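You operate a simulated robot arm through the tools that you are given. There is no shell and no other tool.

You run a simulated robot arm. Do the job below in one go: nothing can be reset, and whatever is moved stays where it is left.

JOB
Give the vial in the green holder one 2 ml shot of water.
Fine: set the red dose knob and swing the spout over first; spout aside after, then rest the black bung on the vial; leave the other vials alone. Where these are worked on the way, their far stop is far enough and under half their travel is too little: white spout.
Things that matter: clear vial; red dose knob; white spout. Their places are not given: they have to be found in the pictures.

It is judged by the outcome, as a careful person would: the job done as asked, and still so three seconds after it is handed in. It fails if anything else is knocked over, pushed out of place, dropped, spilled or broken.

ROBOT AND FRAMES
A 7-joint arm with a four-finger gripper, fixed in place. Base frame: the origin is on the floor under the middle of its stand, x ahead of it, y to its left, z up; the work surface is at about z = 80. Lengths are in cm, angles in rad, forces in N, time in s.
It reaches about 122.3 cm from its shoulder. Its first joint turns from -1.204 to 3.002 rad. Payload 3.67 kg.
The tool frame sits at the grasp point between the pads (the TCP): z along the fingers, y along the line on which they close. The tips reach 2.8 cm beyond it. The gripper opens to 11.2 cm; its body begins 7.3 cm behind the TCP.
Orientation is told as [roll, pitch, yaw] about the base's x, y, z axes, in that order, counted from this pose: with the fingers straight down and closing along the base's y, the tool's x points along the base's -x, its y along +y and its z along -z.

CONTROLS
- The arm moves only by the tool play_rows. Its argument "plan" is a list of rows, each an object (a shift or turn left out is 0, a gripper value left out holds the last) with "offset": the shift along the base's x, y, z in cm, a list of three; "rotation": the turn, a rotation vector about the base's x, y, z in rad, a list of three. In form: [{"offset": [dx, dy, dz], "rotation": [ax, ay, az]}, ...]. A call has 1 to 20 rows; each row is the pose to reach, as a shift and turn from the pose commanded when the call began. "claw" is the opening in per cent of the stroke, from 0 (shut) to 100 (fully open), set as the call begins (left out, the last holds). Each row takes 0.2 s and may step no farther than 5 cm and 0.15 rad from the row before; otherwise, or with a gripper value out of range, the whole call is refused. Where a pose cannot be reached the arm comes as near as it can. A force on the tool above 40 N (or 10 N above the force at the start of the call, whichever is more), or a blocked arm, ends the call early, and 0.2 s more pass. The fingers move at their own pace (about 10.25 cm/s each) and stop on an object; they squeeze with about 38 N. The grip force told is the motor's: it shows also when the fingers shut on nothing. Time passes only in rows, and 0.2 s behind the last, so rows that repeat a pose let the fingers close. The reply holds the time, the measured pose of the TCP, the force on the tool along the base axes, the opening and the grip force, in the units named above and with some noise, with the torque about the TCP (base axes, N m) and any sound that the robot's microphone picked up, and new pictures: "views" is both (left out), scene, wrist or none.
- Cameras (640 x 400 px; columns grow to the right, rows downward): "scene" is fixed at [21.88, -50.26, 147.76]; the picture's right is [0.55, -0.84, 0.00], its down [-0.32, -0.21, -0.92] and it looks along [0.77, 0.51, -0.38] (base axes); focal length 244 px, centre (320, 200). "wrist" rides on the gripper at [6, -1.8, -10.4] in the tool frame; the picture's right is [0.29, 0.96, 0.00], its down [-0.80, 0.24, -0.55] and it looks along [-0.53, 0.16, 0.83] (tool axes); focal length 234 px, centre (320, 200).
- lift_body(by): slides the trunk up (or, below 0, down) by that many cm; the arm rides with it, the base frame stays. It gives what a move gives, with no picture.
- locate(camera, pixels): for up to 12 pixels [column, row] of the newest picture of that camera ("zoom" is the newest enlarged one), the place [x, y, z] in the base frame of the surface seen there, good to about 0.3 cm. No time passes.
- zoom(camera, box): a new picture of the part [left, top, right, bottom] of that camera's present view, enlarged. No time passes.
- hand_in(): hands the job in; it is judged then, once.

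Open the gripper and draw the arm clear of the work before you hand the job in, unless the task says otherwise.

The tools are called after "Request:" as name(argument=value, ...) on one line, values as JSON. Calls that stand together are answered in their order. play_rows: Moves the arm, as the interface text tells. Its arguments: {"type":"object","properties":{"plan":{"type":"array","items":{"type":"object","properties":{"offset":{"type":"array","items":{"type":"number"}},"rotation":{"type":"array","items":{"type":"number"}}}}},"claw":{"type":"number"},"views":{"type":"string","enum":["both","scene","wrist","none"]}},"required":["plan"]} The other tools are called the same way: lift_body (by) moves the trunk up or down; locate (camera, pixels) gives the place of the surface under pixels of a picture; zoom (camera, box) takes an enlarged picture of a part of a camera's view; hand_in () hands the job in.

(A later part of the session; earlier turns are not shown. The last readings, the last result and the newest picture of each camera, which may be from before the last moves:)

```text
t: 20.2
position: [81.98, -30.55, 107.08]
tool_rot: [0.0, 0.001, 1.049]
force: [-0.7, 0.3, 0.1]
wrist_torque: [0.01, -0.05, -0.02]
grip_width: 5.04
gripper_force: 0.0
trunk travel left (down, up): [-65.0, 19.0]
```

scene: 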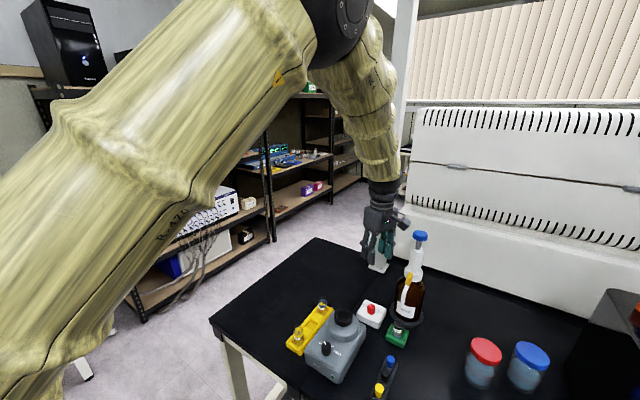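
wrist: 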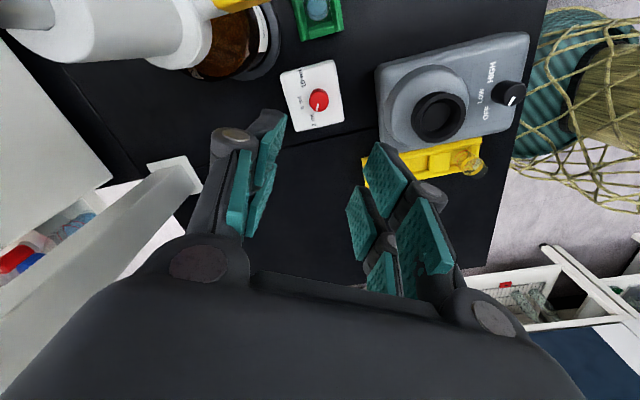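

I'll check the knob pointer with the hand clear, and the spout over the vial.

Request:
zoom(camera="wrist", box=[275, 50, 355, 140])

Request:
zoom(camera="scene", box=[350, 290, 390, 335])

Request:
zoom(camera="scene", box=[380, 260, 430, 350])

```text
4.44 times, centred on (315, 95) of wrist
```

zoom: 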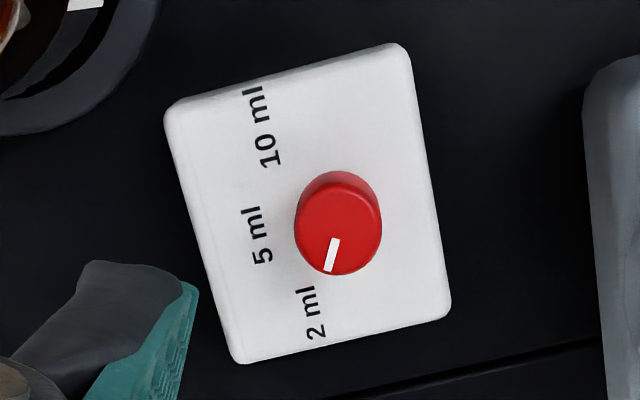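

```text
8.89 times, centred on (370, 312) of scene
```

zoom: 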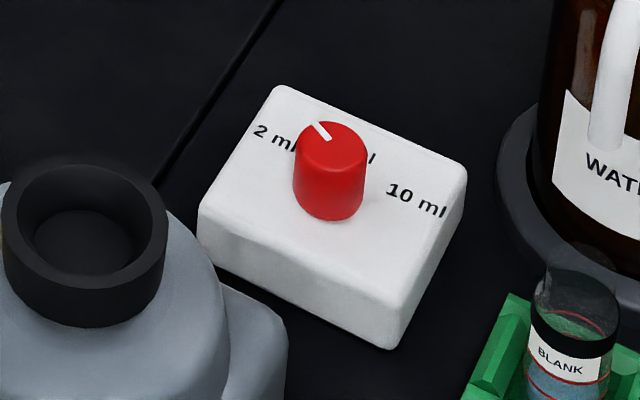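

```text
4.44 times, centred on (405, 305) of scene
```

zoom: 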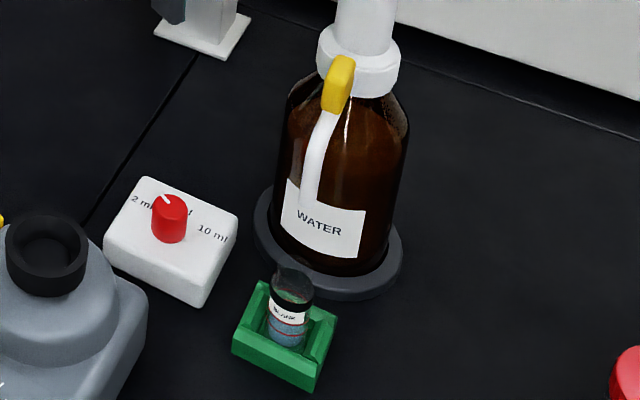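

The pointer lines up with 2 ml in both views, and the spout still hangs over the vial. Next I'll rise, shut the claw, turn the yaw back to 0, and move to look at the blue plunger from above.

Request:
play_rows(plan=[{"offset": [0, 0, 4.5], "rotation": [0, 0, -0.13]}, {"offset": [0, 0, 9], "rotation": [0, 0, -0.26]}, {"offset": [0, 0, 13], "rotation": [0, 0, -0.4]}, {"offset": [1, -1, 15], "rotation": [0, 0, -0.54]}, {"offset": [2, -3, 15], "rotation": [0, 0, -0.68]}, {"offset": [3, -5, 15], "rotation": [0, 0, -0.82]}, {"offset": [4, -7, 15], "rotation": [0, 0, -0.95]}, {"offset": [5, -9, 15], "rotation": [0, 0, -1.049]}, {"offset": [5, -9.5, 15], "rotation": [0, 0, -1.049]}], claw=0)

```text
t: 22.2
position: [86.93, -40.18, 122.02]
tool_rot: [0.0, 0.0, -0.002]
force: [-0.8, 0.2, 0.4]
wrist_torque: [-0.01, 0.0, 0.0]
grip_width: 0.0
gripper_force: 35.6
trunk travel left (down, up): [-65.0, 19.0]
```

scene: 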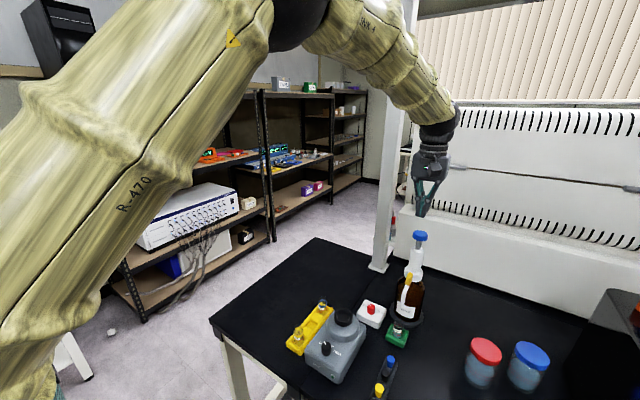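
wrist: 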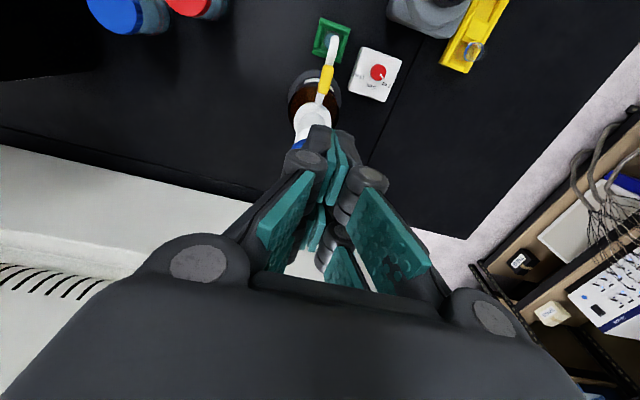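

The fingers hide the cap in the wrist view, so I'll measure the blue cap from the scene camera.

Request:
zoom(camera="scene", box=[400, 195, 440, 265])

Request:
locate(camera="scene", pixels=[[414, 234], [426, 236], [420, 231], [420, 233], [420, 235], [420, 237], [415, 238], [425, 240], [418, 248], [417, 255], [415, 270], [424, 210]])

```text
5.71 times, centred on (420, 230) of scene
```

zoom: 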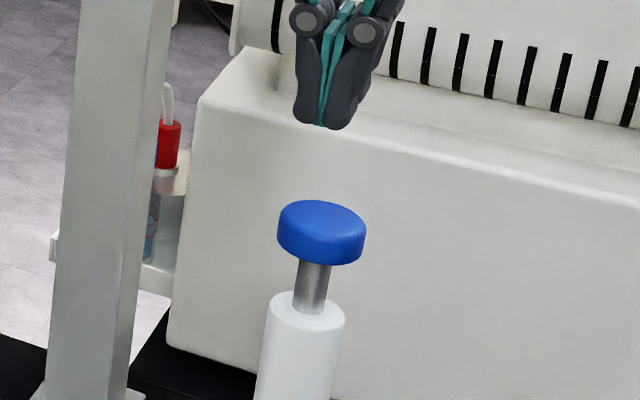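

```text
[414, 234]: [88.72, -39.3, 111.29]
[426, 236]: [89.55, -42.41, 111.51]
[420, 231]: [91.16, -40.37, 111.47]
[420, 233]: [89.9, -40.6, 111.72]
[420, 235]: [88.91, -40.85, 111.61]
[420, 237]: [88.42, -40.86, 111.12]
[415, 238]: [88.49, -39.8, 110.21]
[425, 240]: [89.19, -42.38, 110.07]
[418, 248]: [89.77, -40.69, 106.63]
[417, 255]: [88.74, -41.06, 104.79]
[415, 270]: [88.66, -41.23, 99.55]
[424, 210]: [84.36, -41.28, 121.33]
```

The cap centre computes to about (90.05,-40.55), its top is at z≈111.6, and the gap below it to the white body is about 3.7 cm. I'll centre the shut fingers above it with the tips at about z 113.2.

Request:
play_rows(plan=[{"offset": [3.05, -0.3, 0]}, {"offset": [3.05, -0.3, -3]}, {"offset": [3.05, -0.3, -6]}, {"offset": [3.05, -0.3, -6]}], claw=0)

```text
t: 23.2
position: [90.09, -40.35, 116.05]
tool_rot: [0.001, 0.001, 0.0]
force: [-0.2, 0.0, 0.3]
wrist_torque: [-0.01, -0.02, -0.03]
grip_width: 0.0
gripper_force: 35.2
trunk travel left (down, up): [-65.0, 19.0]
```

scene: 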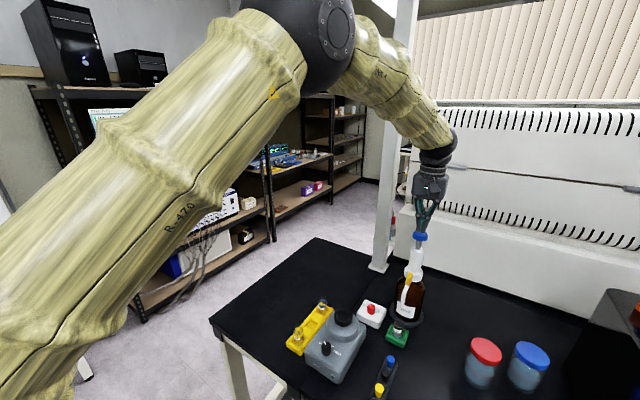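
wrist: 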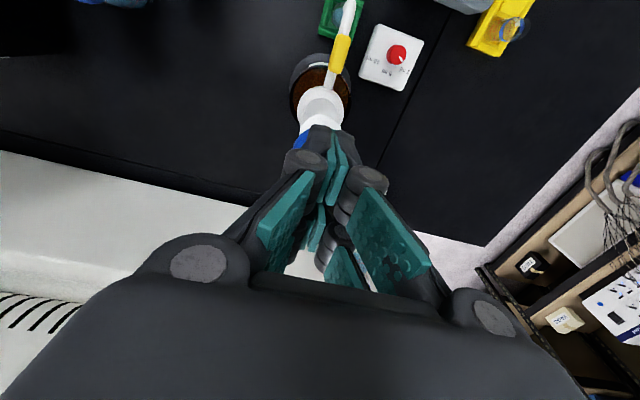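

I'll check the tip alignment over the cap by zooming both views.

Request:
zoom(camera="scene", box=[400, 195, 440, 265])

Request:
zoom(camera="wrist", box=[280, 80, 370, 180])

```text
5.71 times, centred on (420, 230) of scene
```

zoom: 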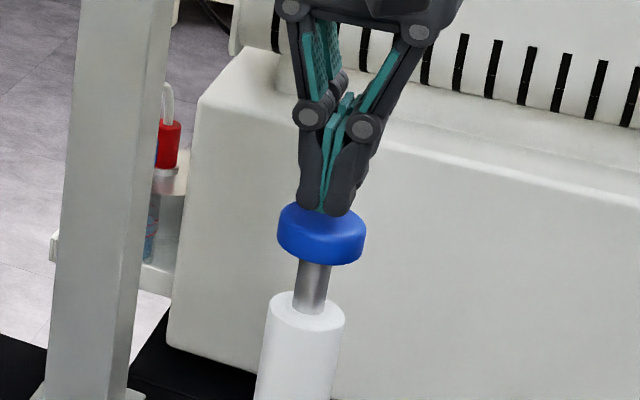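

```text
4.00 times, centred on (325, 130) of wrist
```

zoom: 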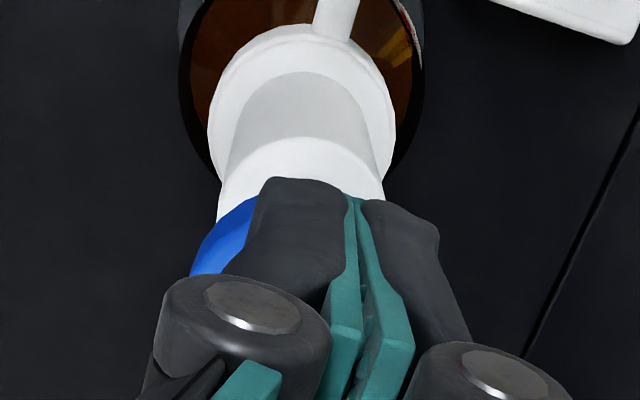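

The fingertips sit centrally above the cap. I'll press straight down in fine 0.25 cm rows until the stop (the force limit) ends the call.

Request:
play_rows(plan=[{"offset": [0, -0.1, -1.0]}, {"offset": [0, -0.1, -1.5]}, {"offset": [0, -0.1, -1.75]}, {"offset": [0, -0.1, -2.0]}, {"offset": [0, -0.1, -2.25]}, {"offset": [0, -0.1, -2.5]}, {"offset": [0, -0.1, -2.75]}, {"offset": [0, -0.1, -3.0]}, {"offset": [0, -0.1, -3.25]}, {"offset": [0, -0.1, -3.5]}, {"offset": [0, -0.1, -3.75]}, {"offset": [0, -0.1, -4.0]}, {"offset": [0, -0.1, -4.25]}, {"offset": [0, -0.1, -4.5]}, {"offset": [0, -0.1, -4.75]}, {"offset": [0, -0.1, -5.0]}, {"offset": [0, -0.1, -5.25]}, {"offset": [0, -0.1, -5.5]}, {"offset": [0, -0.1, -5.75]}, {"offset": [0, -0.1, -6.0]}], claw=0)

```text
t: 26.9
position: [89.98, -40.53, 111.43]
tool_rot: [-0.002, -0.01, 0.001]
force: [-4.1, 1.2, 19.6]
wrist_torque: [0.0, 0.32, -0.08]
grip_width: 0.62
gripper_force: 35.6
trunk travel left (down, up): [-65.0, 19.0]
heard: click
stopped in row 18: the force on the tool passed its limit at 43 N (the readings are from after the stop); the commanded pose is now the measured one
```

scene: 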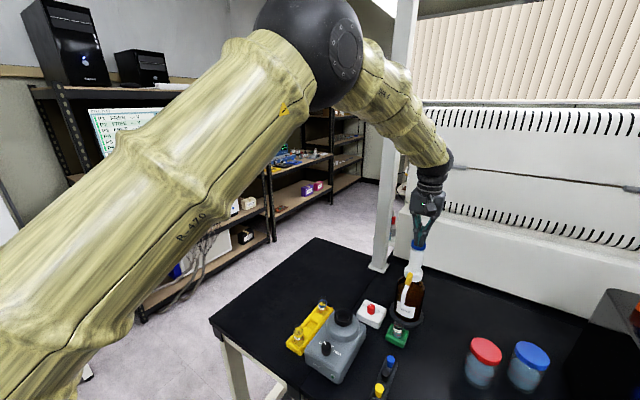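
wrist: 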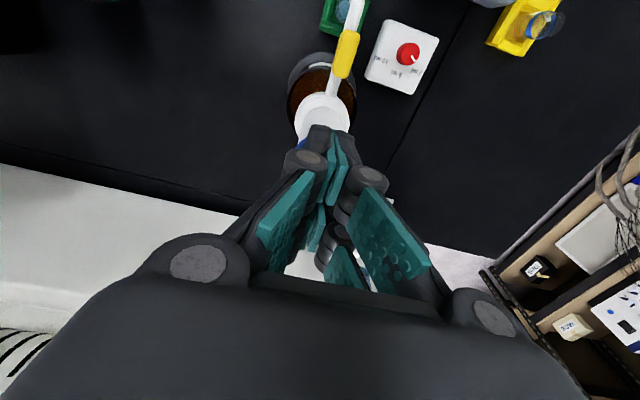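

A click was heard and the plunger bottomed out after about 3 cm. I'll rise straight up to release it fully and then check the vial.

Request:
play_rows(plan=[{"offset": [0, 0, 1]}, {"offset": [0, 0, 2.5]}, {"offset": [0, 0, 4.5]}, {"offset": [0, 0, 7]}, {"offset": [0, 0, 9.5]}, {"offset": [0, 0, 9.5]}], claw=0)

Request:
zoom(camera="scene", box=[375, 300, 425, 355])

Request:
zoom(camera="scene", box=[380, 190, 450, 350])

```text
t: 28.4
position: [90.25, -40.67, 120.38]
tool_rot: [-0.001, -0.005, 0.0]
force: [0.3, -0.2, -0.4]
wrist_torque: [0.01, 0.04, -0.02]
grip_width: 0.01
gripper_force: 36.5
trunk travel left (down, up): [-65.0, 19.0]
```

scene: 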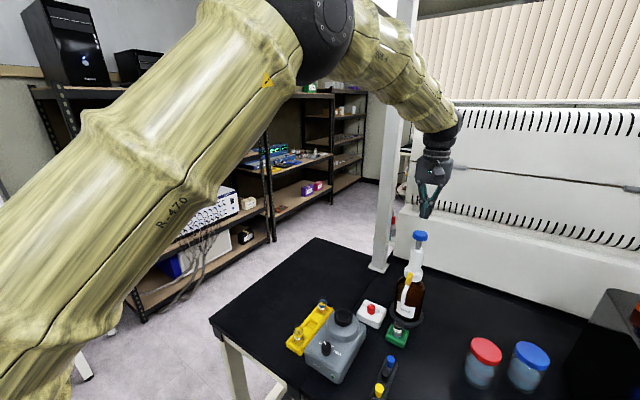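
wrist: 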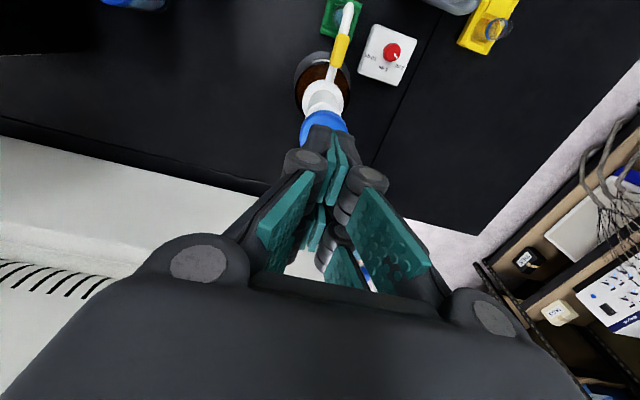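

```text
7.27 times, centred on (400, 328) of scene
```

zoom: 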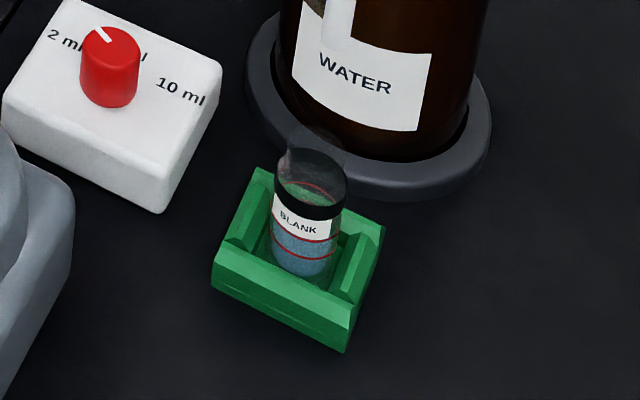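

```text
2.50 times, centred on (415, 270) of scene
```

zoom: 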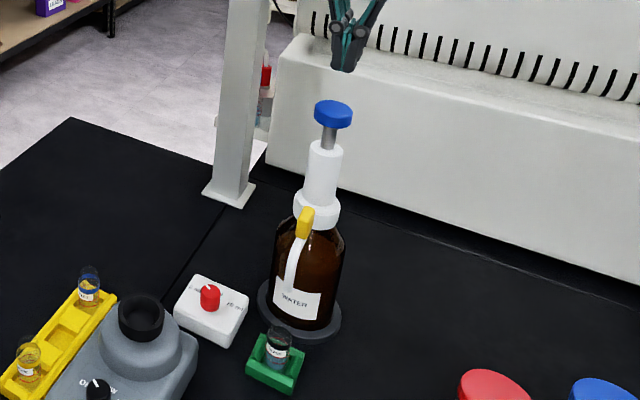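

The plunger is back up at its top position. I'll zoom further on the vial to see the liquid level.

Request:
zoom(camera="scene", box=[385, 312, 411, 345])

Request:
zoom(camera="wrist", box=[310, 0, 370, 60])

```text
12.12 times, centred on (398, 328) of scene
```

zoom: 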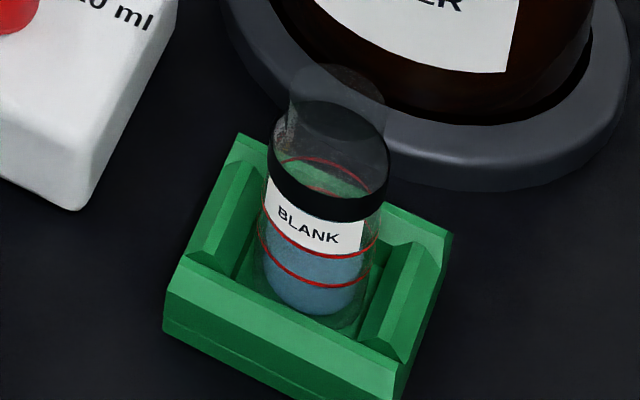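

```text
6.67 times, centred on (340, 30) of wrist
```

zoom: 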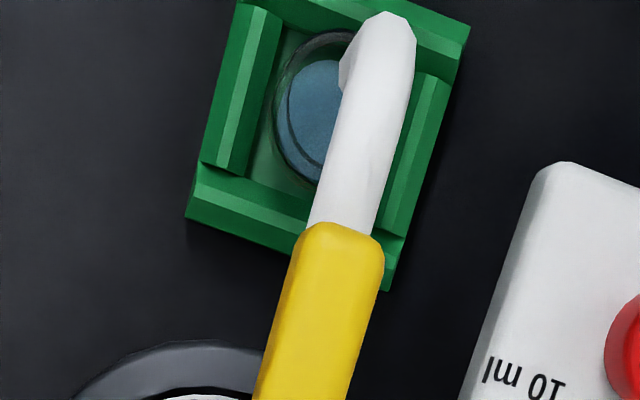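

The spout outlet is within about 0.3 cm of the vial centre and the click confirms the shot. To swing the spout aside, I'll go round to its -y side with yaw +1.57, staying high.

Request:
play_rows(plan=[{"offset": [-0.9, -0.5, 0], "rotation": [0, 0, 0.143]}, {"offset": [-1.8, -1.0, 0], "rotation": [0, 0, 0.286]}, {"offset": [-2.7, -1.5, 0], "rotation": [0, 0, 0.429]}, {"offset": [-3.6, -2.0, 0], "rotation": [0, 0, 0.572]}, {"offset": [-4.5, -2.5, 0], "rotation": [0, 0, 0.715]}, {"offset": [-5.4, -3.0, 0], "rotation": [0, 0, 0.858]}, {"offset": [-6.3, -3.5, 0], "rotation": [0, 0, 1.0]}, {"offset": [-7.2, -4.0, 0], "rotation": [0, 0, 1.143]}, {"offset": [-8.1, -4.5, 0], "rotation": [0, 0, 1.286]}, {"offset": [-9.0, -5.0, 0], "rotation": [0, 0, 1.43]}, {"offset": [-9.4, -5.4, 0], "rotation": [0, 0, 1.571]}, {"offset": [-9.4, -5.4, -4]}, {"offset": [-9.4, -5.4, -4]}], claw=0)

```text
refused: row 12 steps farther than a row can; nothing moved
```

Row 12 left out its rotation, so I'm repeating the call with it included.

Request:
play_rows(plan=[{"offset": [-0.9, -0.5, 0], "rotation": [0, 0, 0.143]}, {"offset": [-1.8, -1.0, 0], "rotation": [0, 0, 0.286]}, {"offset": [-2.7, -1.5, 0], "rotation": [0, 0, 0.429]}, {"offset": [-3.6, -2.0, 0], "rotation": [0, 0, 0.572]}, {"offset": [-4.5, -2.5, 0], "rotation": [0, 0, 0.715]}, {"offset": [-5.4, -3.0, 0], "rotation": [0, 0, 0.858]}, {"offset": [-6.3, -3.5, 0], "rotation": [0, 0, 1.0]}, {"offset": [-7.2, -4.0, 0], "rotation": [0, 0, 1.143]}, {"offset": [-8.1, -4.5, 0], "rotation": [0, 0, 1.286]}, {"offset": [-9.0, -5.0, 0], "rotation": [0, 0, 1.43]}, {"offset": [-9.4, -5.4, 0], "rotation": [0, 0, 1.571]}, {"offset": [-9.4, -5.4, 0], "rotation": [0, 0, 1.571]}], claw=0)

```text
t: 30.9
position: [80.72, -46.04, 120.51]
tool_rot: [-0.001, -0.006, 1.575]
force: [0.3, -0.6, -0.4]
wrist_torque: [-0.01, -0.01, -0.01]
grip_width: 0.01
gripper_force: 35.6
trunk travel left (down, up): [-65.0, 19.0]
```

scene: 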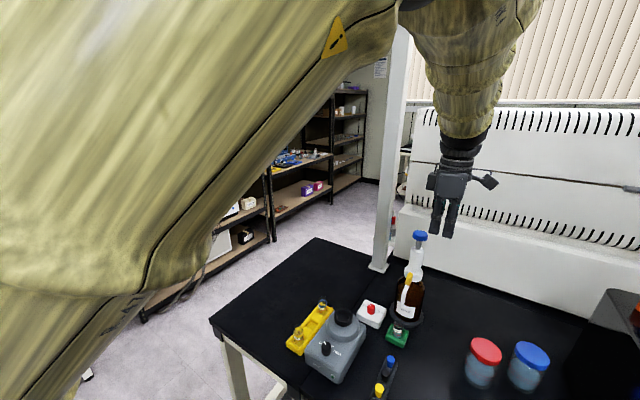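
wrist: 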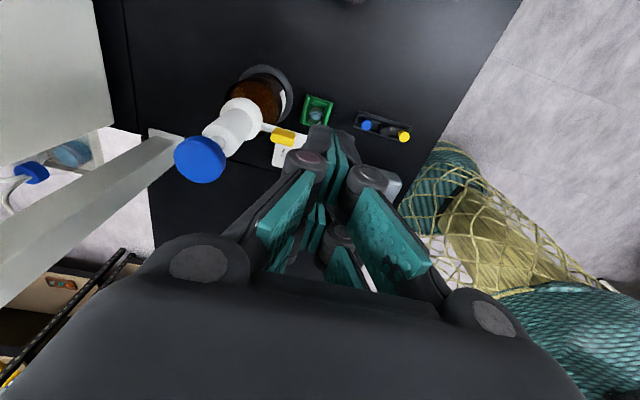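

The hand is on the -y side of the spout, high up. I'll descend to TCP z≈98 there, about 2 cm clear of the tube.

Request:
play_rows(plan=[{"offset": [0, 0, -4.5]}, {"offset": [0, 0, -9]}, {"offset": [0, 0, -13.5]}, {"offset": [0, 0, -18]}, {"offset": [0, 0, -22.4]}, {"offset": [0, 0, -22.4]}], claw=0)

Request:
zoom(camera="scene", box=[370, 220, 450, 350])

```text
t: 32.4
position: [80.64, -45.82, 98.04]
tool_rot: [-0.001, -0.006, 1.573]
force: [-0.4, 0.6, 0.3]
wrist_torque: [-0.01, -0.03, -0.01]
grip_width: 0.0
gripper_force: 36.1
trunk travel left (down, up): [-65.0, 19.0]
```

scene: 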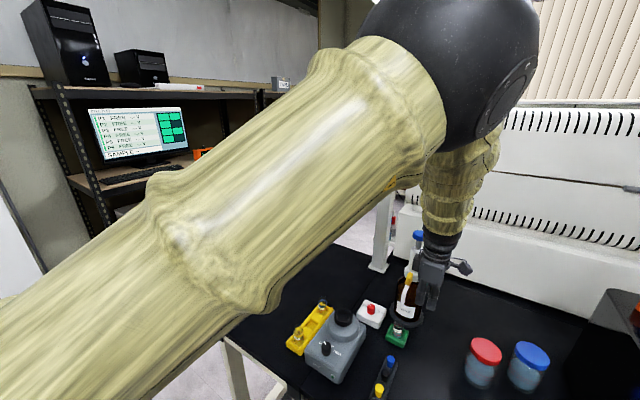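
wrist: 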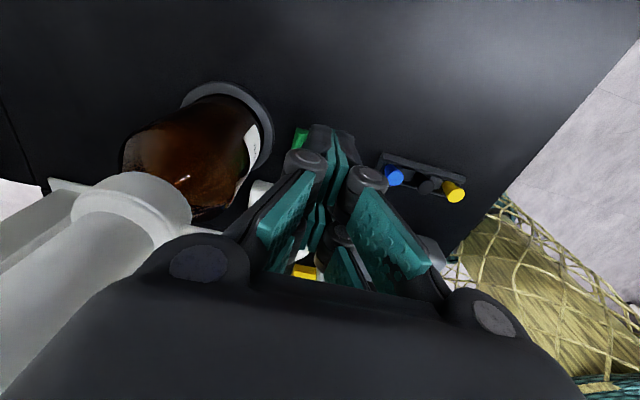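

```text
3.08 times, centred on (410, 285) of scene
```

zoom: 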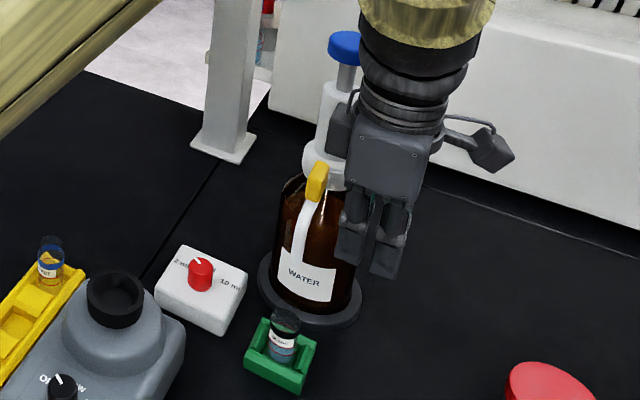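

The fingers are beside the spout on its -y side. I'll push it back along the arc (clockwise), first to about 140°.

Request:
play_rows(plan=[{"offset": [0.32, 1.43, 0]}, {"offset": [0.37, 2.48, 0]}, {"offset": [0.15, 3.28, 0], "rotation": [0, 0, -0.087]}, {"offset": [0, 4.09, 0], "rotation": [0, 0, -0.175]}, {"offset": [-0.07, 4.91, 0], "rotation": [0, 0, -0.262]}, {"offset": [-0.08, 5.73, 0], "rotation": [0, 0, -0.349]}, {"offset": [-0.01, 6.55, 0], "rotation": [0, 0, -0.436]}, {"offset": [0.13, 7.37, 0], "rotation": [0, 0, -0.524]}, {"offset": [0.33, 8.17, 0], "rotation": [0, 0, -0.611]}, {"offset": [0.61, 8.94, 0], "rotation": [0, 0, -0.698]}], claw=0)

Request:
zoom(camera="scene", box=[350, 220, 450, 350])

```text
t: 34.5
position: [81.39, -36.99, 98.01]
tool_rot: [-0.002, -0.006, 0.872]
force: [-0.9, -0.1, -0.1]
wrist_torque: [0.0, 0.04, 0.02]
grip_width: 0.0
gripper_force: 35.9
trunk travel left (down, up): [-65.0, 19.0]
```

scene: 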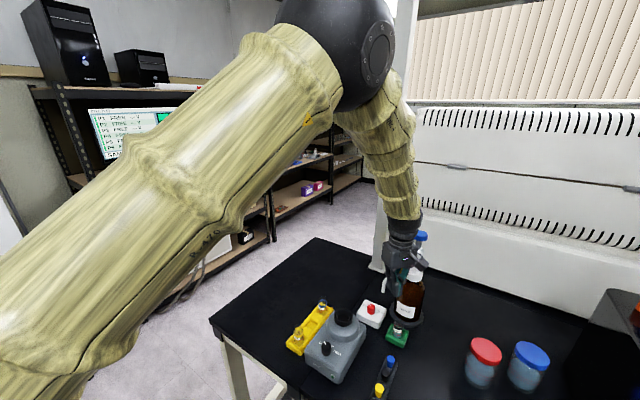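
wrist: 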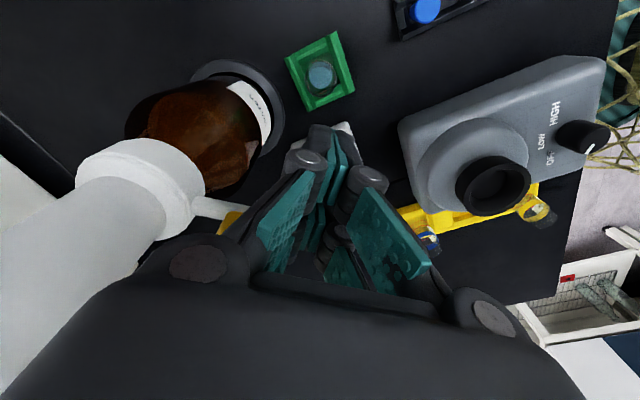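

```text
3.08 times, centred on (400, 285) of scene
```

zoom: 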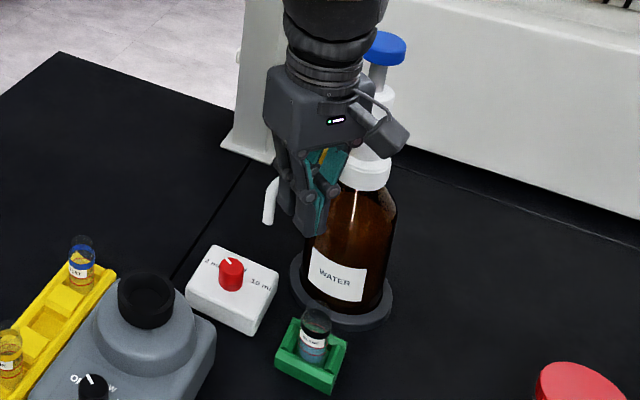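

The spout end is swinging away (scene zoom (270,200)) with little force. I'll continue to about 106°, close to its starting place.

Request:
play_rows(plan=[{"offset": [0.35, 0.75, 0], "rotation": [0, 0, -0.087]}, {"offset": [0.75, 1.47, 0], "rotation": [0, 0, -0.175]}, {"offset": [1.22, 2.15, 0], "rotation": [0, 0, -0.262]}, {"offset": [1.75, 2.78, 0], "rotation": [0, 0, -0.349]}, {"offset": [2.33, 3.37, 0], "rotation": [0, 0, -0.436]}, {"offset": [2.96, 3.9, 0], "rotation": [0, 0, -0.524]}, {"offset": [3.49, 4.29, 0], "rotation": [0, 0, -0.593]}], claw=0)

Request:
zoom(camera="scene", box=[350, 220, 450, 350])

```text
t: 36.1
position: [84.84, -32.58, 98.05]
tool_rot: [-0.001, -0.005, 0.279]
force: [-7.9, 19.9, -2.4]
wrist_torque: [-0.41, -0.07, 0.52]
grip_width: 0.01
gripper_force: 35.8
trunk travel left (down, up): [-65.0, 19.0]
```

scene: 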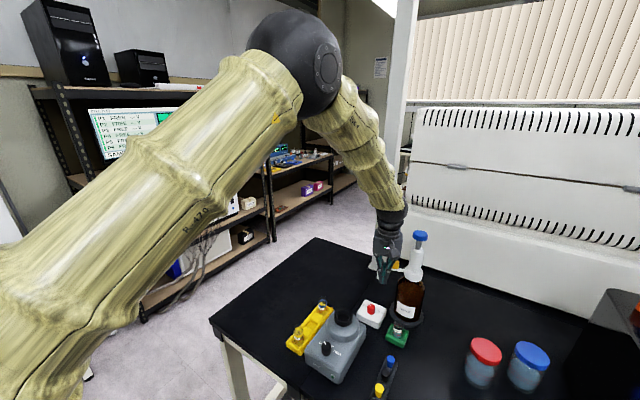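
wrist: 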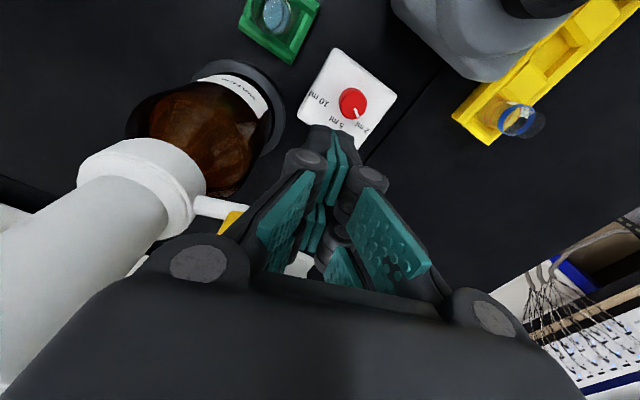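

```text
3.08 times, centred on (400, 285) of scene
```

zoom: 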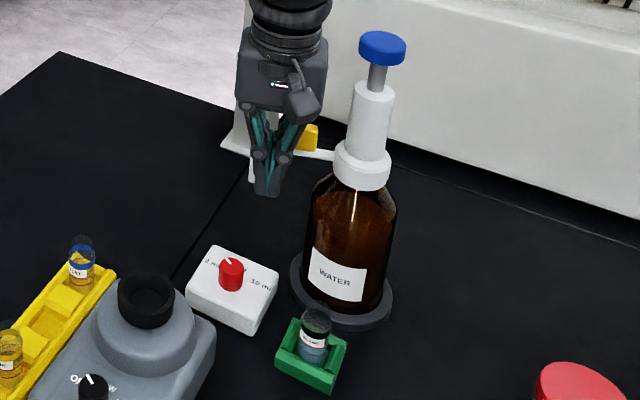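

The spout is back aside at its start stop (reading about 21 N). I'll back the fingers off in -x right away, then raise.

Request:
play_rows(plan=[{"offset": [-0.5, 0.2, 0]}, {"offset": [-1.2, 0.3, 0]}, {"offset": [-2.5, 0.3, 0]}, {"offset": [-4, 0.3, 2]}, {"offset": [-5, 0.3, 6]}, {"offset": [-5, 0.3, 10.5]}, {"offset": [-5, 0.3, 10.5]}], claw=0)

Request:
zoom(camera="scene", box=[350, 220, 450, 350])

```text
t: 37.8
position: [80.01, -32.62, 108.35]
tool_rot: [0.0, -0.007, 0.281]
force: [-0.3, 0.0, -0.1]
wrist_torque: [0.0, 0.03, 0.03]
grip_width: 0.04
gripper_force: 35.3
trunk travel left (down, up): [-65.0, 19.0]
```

scene: 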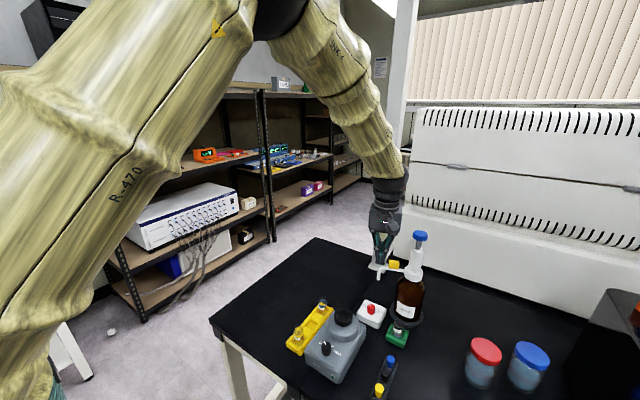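
wrist: 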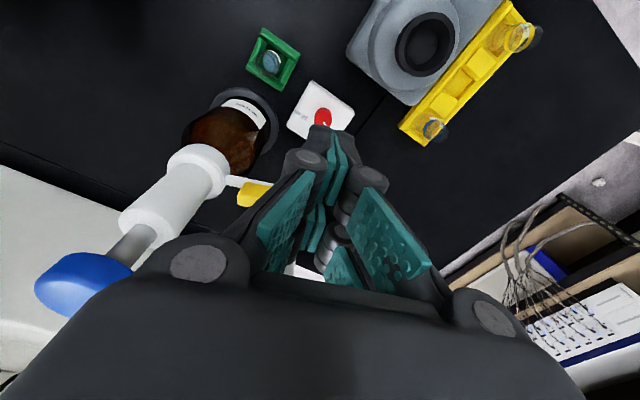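

```text
3.08 times, centred on (400, 285) of scene
```

zoom: 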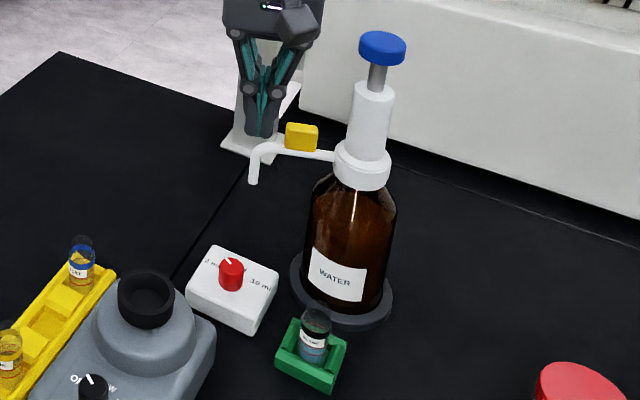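

The spout is aside again with the bottle in place. Now I'll move over the bung rack near (66,-41.4), opening the claw part way, to view the black bung.

Request:
play_rows(plan=[{"offset": [-2.8, -1.8, -0.6], "rotation": [0, 0, -0.07]}, {"offset": [-5.6, -3.6, -1.2], "rotation": [0, 0, -0.14]}, {"offset": [-8.4, -5.4, -1.8], "rotation": [0, 0, -0.21]}, {"offset": [-11.2, -7.2, -2.5], "rotation": [0, 0, -0.281]}, {"offset": [-14, -8.8, -3.3], "rotation": [0, 0, -0.281]}, {"offset": [-14, -8.8, -3.3], "rotation": [0, 0, -0.281]}], claw=35)

```text
t: 39.1
position: [65.98, -41.28, 105.22]
tool_rot: [0.0, -0.007, 0.0]
force: [0.1, 0.3, 0.7]
wrist_torque: [-0.01, 0.01, -0.03]
grip_width: 3.89
gripper_force: 0.1
trunk travel left (down, up): [-65.0, 19.0]
```

scene: 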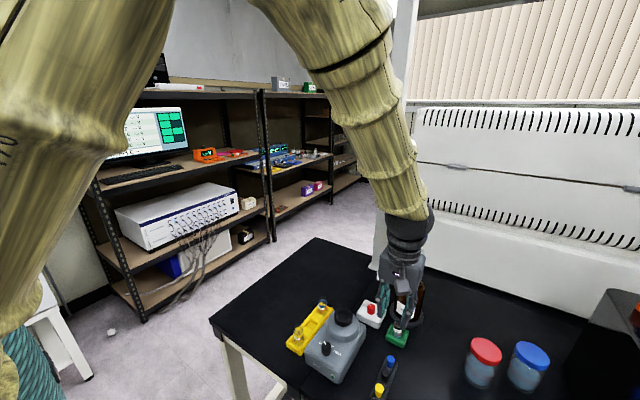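
wrist: 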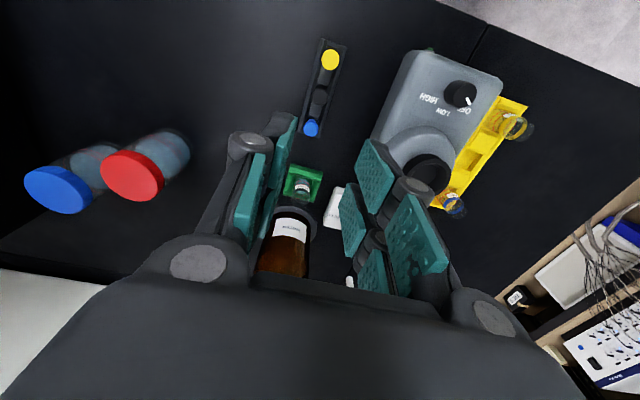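

The rack is in the wrist view at (320,90), with the black bung at about (320,95) between yellow and blue. I'll zoom and locate.

Request:
zoom(camera="wrist", box=[280, 30, 370, 150])

Request:
locate(camera="zoom", pixels=[[320, 225], [315, 200], [325, 250], [350, 90], [350, 115], [290, 325], [345, 60], [335, 215], [300, 225], [270, 200], [370, 200], [280, 280]])

```text
3.33 times, centred on (325, 90) of wrist
```

zoom: 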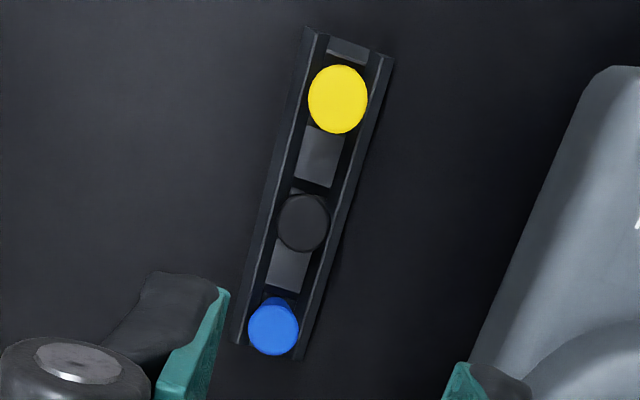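

```text
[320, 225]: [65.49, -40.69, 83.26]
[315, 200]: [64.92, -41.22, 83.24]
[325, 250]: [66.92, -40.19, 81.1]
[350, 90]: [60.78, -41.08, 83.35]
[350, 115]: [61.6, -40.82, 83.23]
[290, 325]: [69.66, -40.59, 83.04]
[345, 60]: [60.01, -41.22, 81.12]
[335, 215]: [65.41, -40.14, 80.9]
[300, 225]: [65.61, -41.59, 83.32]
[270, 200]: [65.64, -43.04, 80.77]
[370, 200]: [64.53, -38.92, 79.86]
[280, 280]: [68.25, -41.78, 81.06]
```

The black bung top is at about (65.45,-41.45,83.3), about 2.05 cm across, with neighbours 4.3 cm away on each side along x. Before grasping it I'll zoom in on the vial mouth to judge the fit.

Request:
zoom(camera="wrist", box=[280, 160, 325, 205])

Request:
zoom(camera="scene", box=[365, 345, 405, 400])

Request:
zoom(camera="wrist", box=[300, 40, 345, 145])

```text
8.89 times, centred on (302, 182) of wrist
```

zoom: 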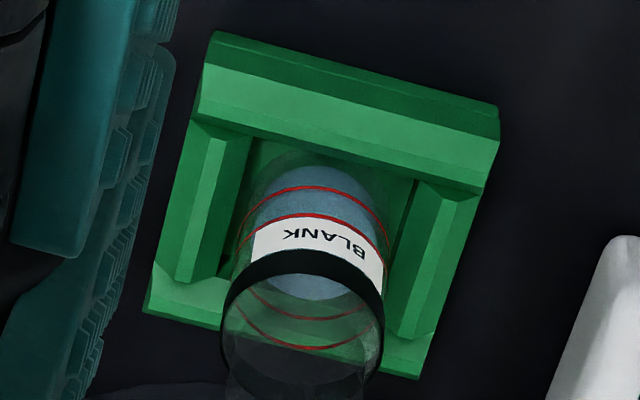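

```text
7.27 times, centred on (385, 372) of scene
```

zoom: 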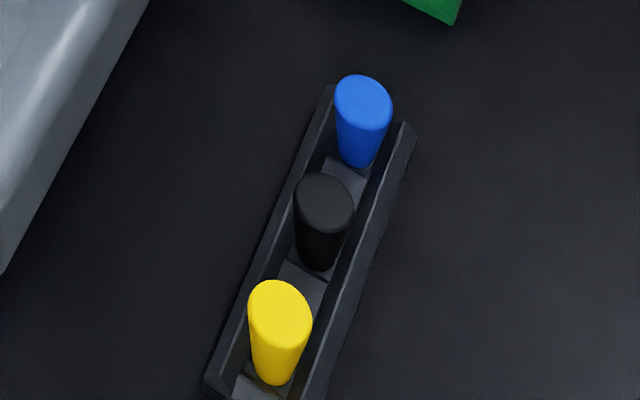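

```text
3.81 times, centred on (322, 92) of wrist
```

zoom: 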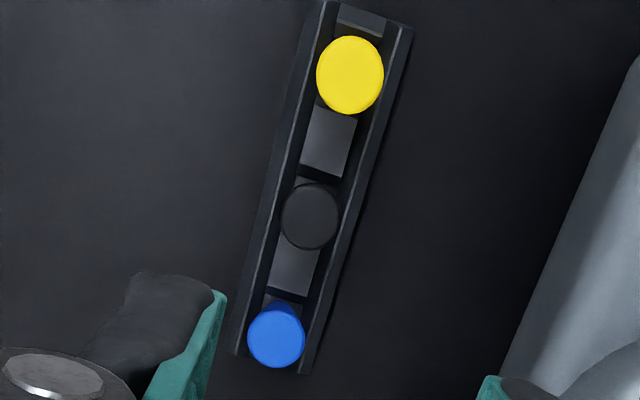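

I'll take a closer look at the vial mouth from both cameras.

Request:
zoom(camera="scene", box=[388, 314, 408, 334])

Request:
zoom(camera="wrist", box=[290, 175, 320, 210])

Request:
zoom(camera="scene", box=[285, 295, 345, 355])

```text
16.00 times, centred on (398, 324) of scene
```

zoom: 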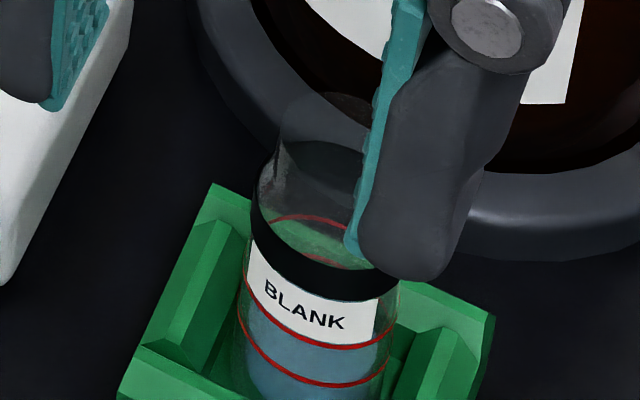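

```text
11.43 times, centred on (305, 192) of wrist
```

zoom: 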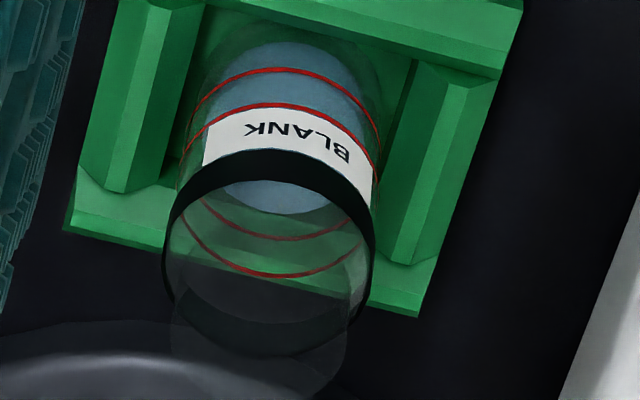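

```text
6.67 times, centred on (315, 325) of scene
```

zoom: 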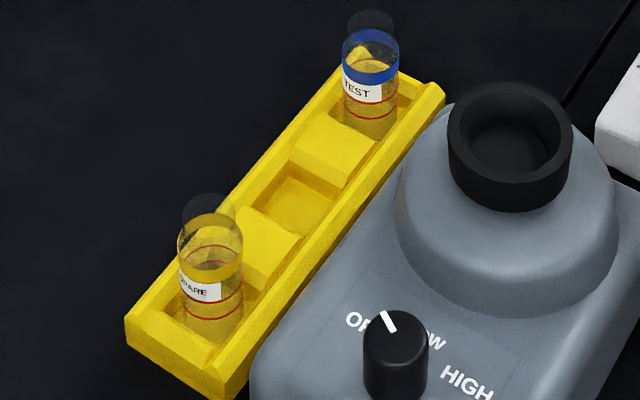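

The vial has a narrower neck (about 2.3 cm outer) with its mouth at about (80.1,-40.3,86.8), so the tapered bung will sit in it. I'll descend over the black bung, stopping high for a check.

Request:
play_rows(plan=[{"offset": [-0.5, -0.15, 0], "rotation": [0, 0.006, 0]}, {"offset": [-0.5, -0.15, -4.5], "rotation": [0, 0.006, 0]}, {"offset": [-0.5, -0.15, -9], "rotation": [0, 0.006, 0]}, {"offset": [-0.5, -0.15, -13], "rotation": [0, 0.006, 0]}, {"offset": [-0.5, -0.15, -16.5], "rotation": [0, 0.006, 0]}, {"offset": [-0.5, -0.15, -16.5], "rotation": [0, 0.006, 0]}], claw=35)

Request:
zoom(camera="wrist", box=[220, 80, 420, 240])

Request:
zoom(camera="scene", box=[350, 320, 420, 400])

```text
t: 40.5
position: [65.3, -41.38, 88.77]
tool_rot: [-0.002, -0.003, -0.001]
force: [0.0, -0.1, 0.2]
wrist_torque: [0.02, -0.02, -0.01]
grip_width: 3.9
gripper_force: 0.0
trunk travel left (down, up): [-65.0, 19.0]
```

scene: 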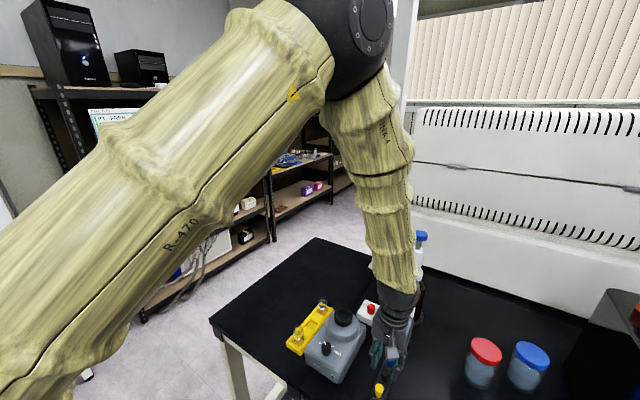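
wrist: 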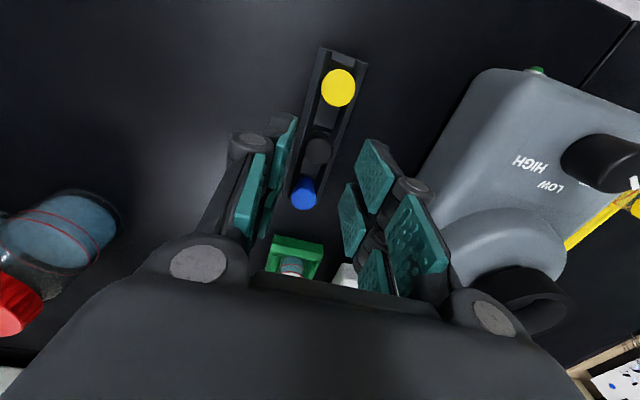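

```text
2.50 times, centred on (320, 160) of wrist
```

zoom: 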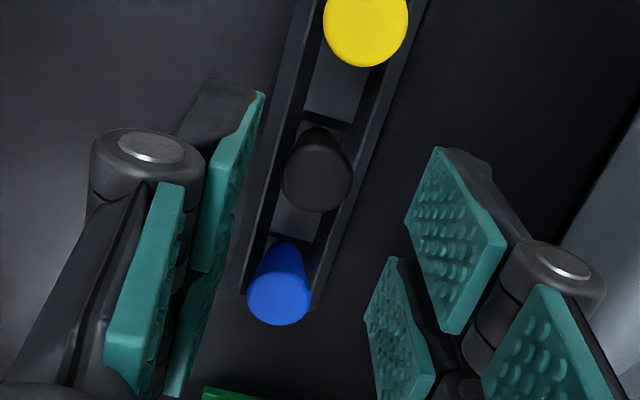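

```text
5.00 times, centred on (385, 360) of scene
```

zoom: 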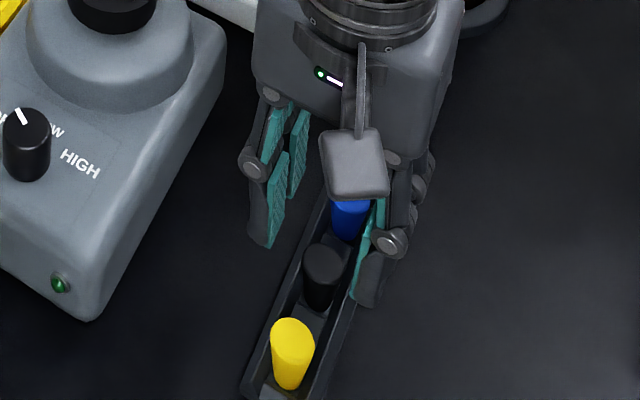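

The bung appears exactly at the predicted spot (320,151), so the hand is centred over it. I'll lower to TCP z≈84.4 with the fingers straddling the rack, checking the force.

Request:
play_rows(plan=[{"offset": [0, 0, -2]}, {"offset": [0, 0, -3.5]}, {"offset": [0, 0, -4.3]}, {"offset": [0, 0, -4.3]}], claw=35)

Request:
zoom(camera="scene", box=[350, 320, 420, 400])

Request:
zoom(camera="wrist", box=[220, 80, 420, 260])

```text
t: 41.5
position: [65.28, -41.44, 84.61]
tool_rot: [-0.001, -0.001, 0.001]
force: [-0.5, 0.2, -0.1]
wrist_torque: [0.01, -0.01, -0.03]
grip_width: 3.93
gripper_force: 0.1
trunk travel left (down, up): [-65.0, 19.0]
```

scene: 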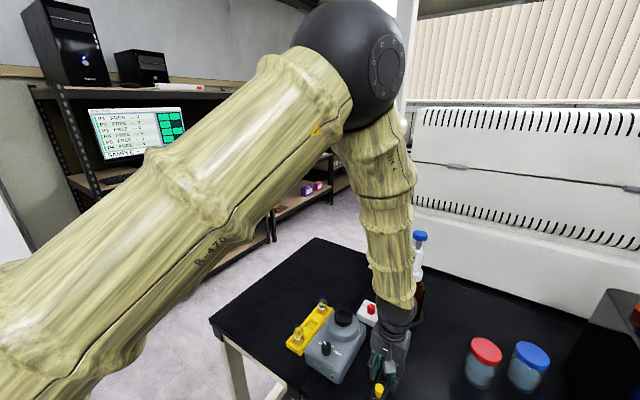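
wrist: 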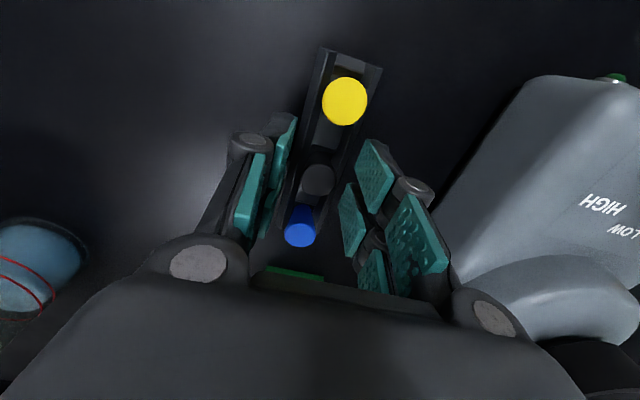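

```text
5.00 times, centred on (385, 360) of scene
```

zoom: 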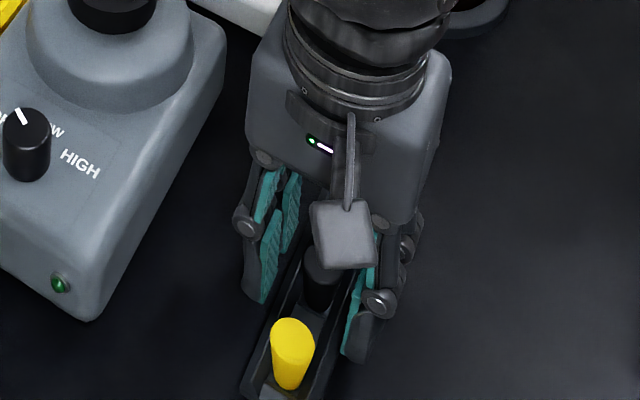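

```text
2.22 times, centred on (320, 170) of wrist
```

zoom: 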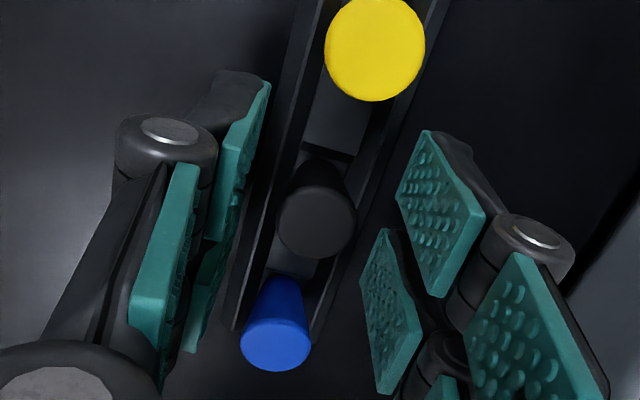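

The bung is centred between the fingers with no contact force. I'll close on it.

Request:
play_rows(plan=[{"offset": [0, 0, 0]}, {"offset": [0, 0, 0]}, {"offset": [0, 0, 0]}], claw=5)

Request:
zoom(camera="wrist", box=[220, 80, 420, 260])

```text
t: 42.4
position: [65.31, -41.43, 84.4]
tool_rot: [-0.003, 0.0, 0.001]
force: [0.5, 0.5, 0.3]
wrist_torque: [0.03, 0.01, 0.01]
grip_width: 1.19
gripper_force: 38.2
trunk travel left (down, up): [-65.0, 19.0]
```

scene: 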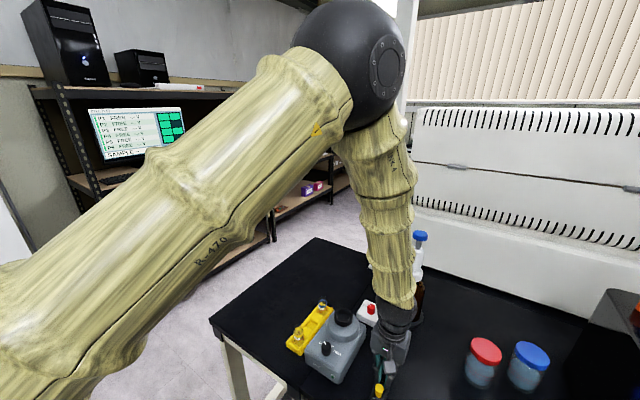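
wrist: 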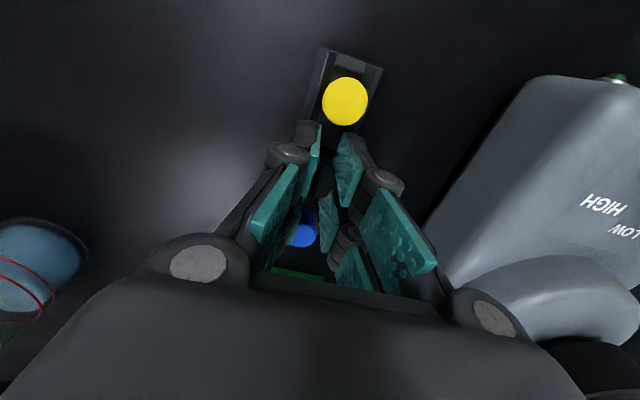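

```text
2.22 times, centred on (320, 170) of wrist
```

zoom: 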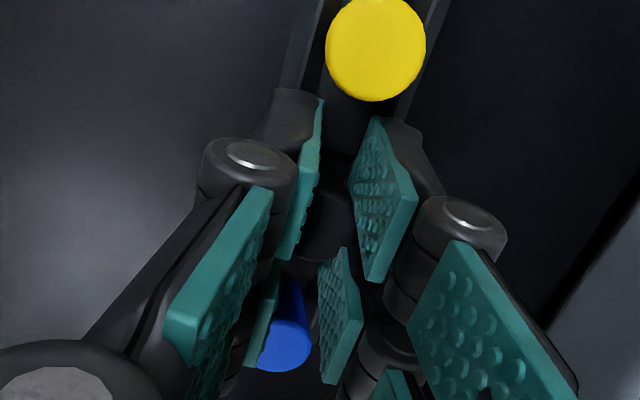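

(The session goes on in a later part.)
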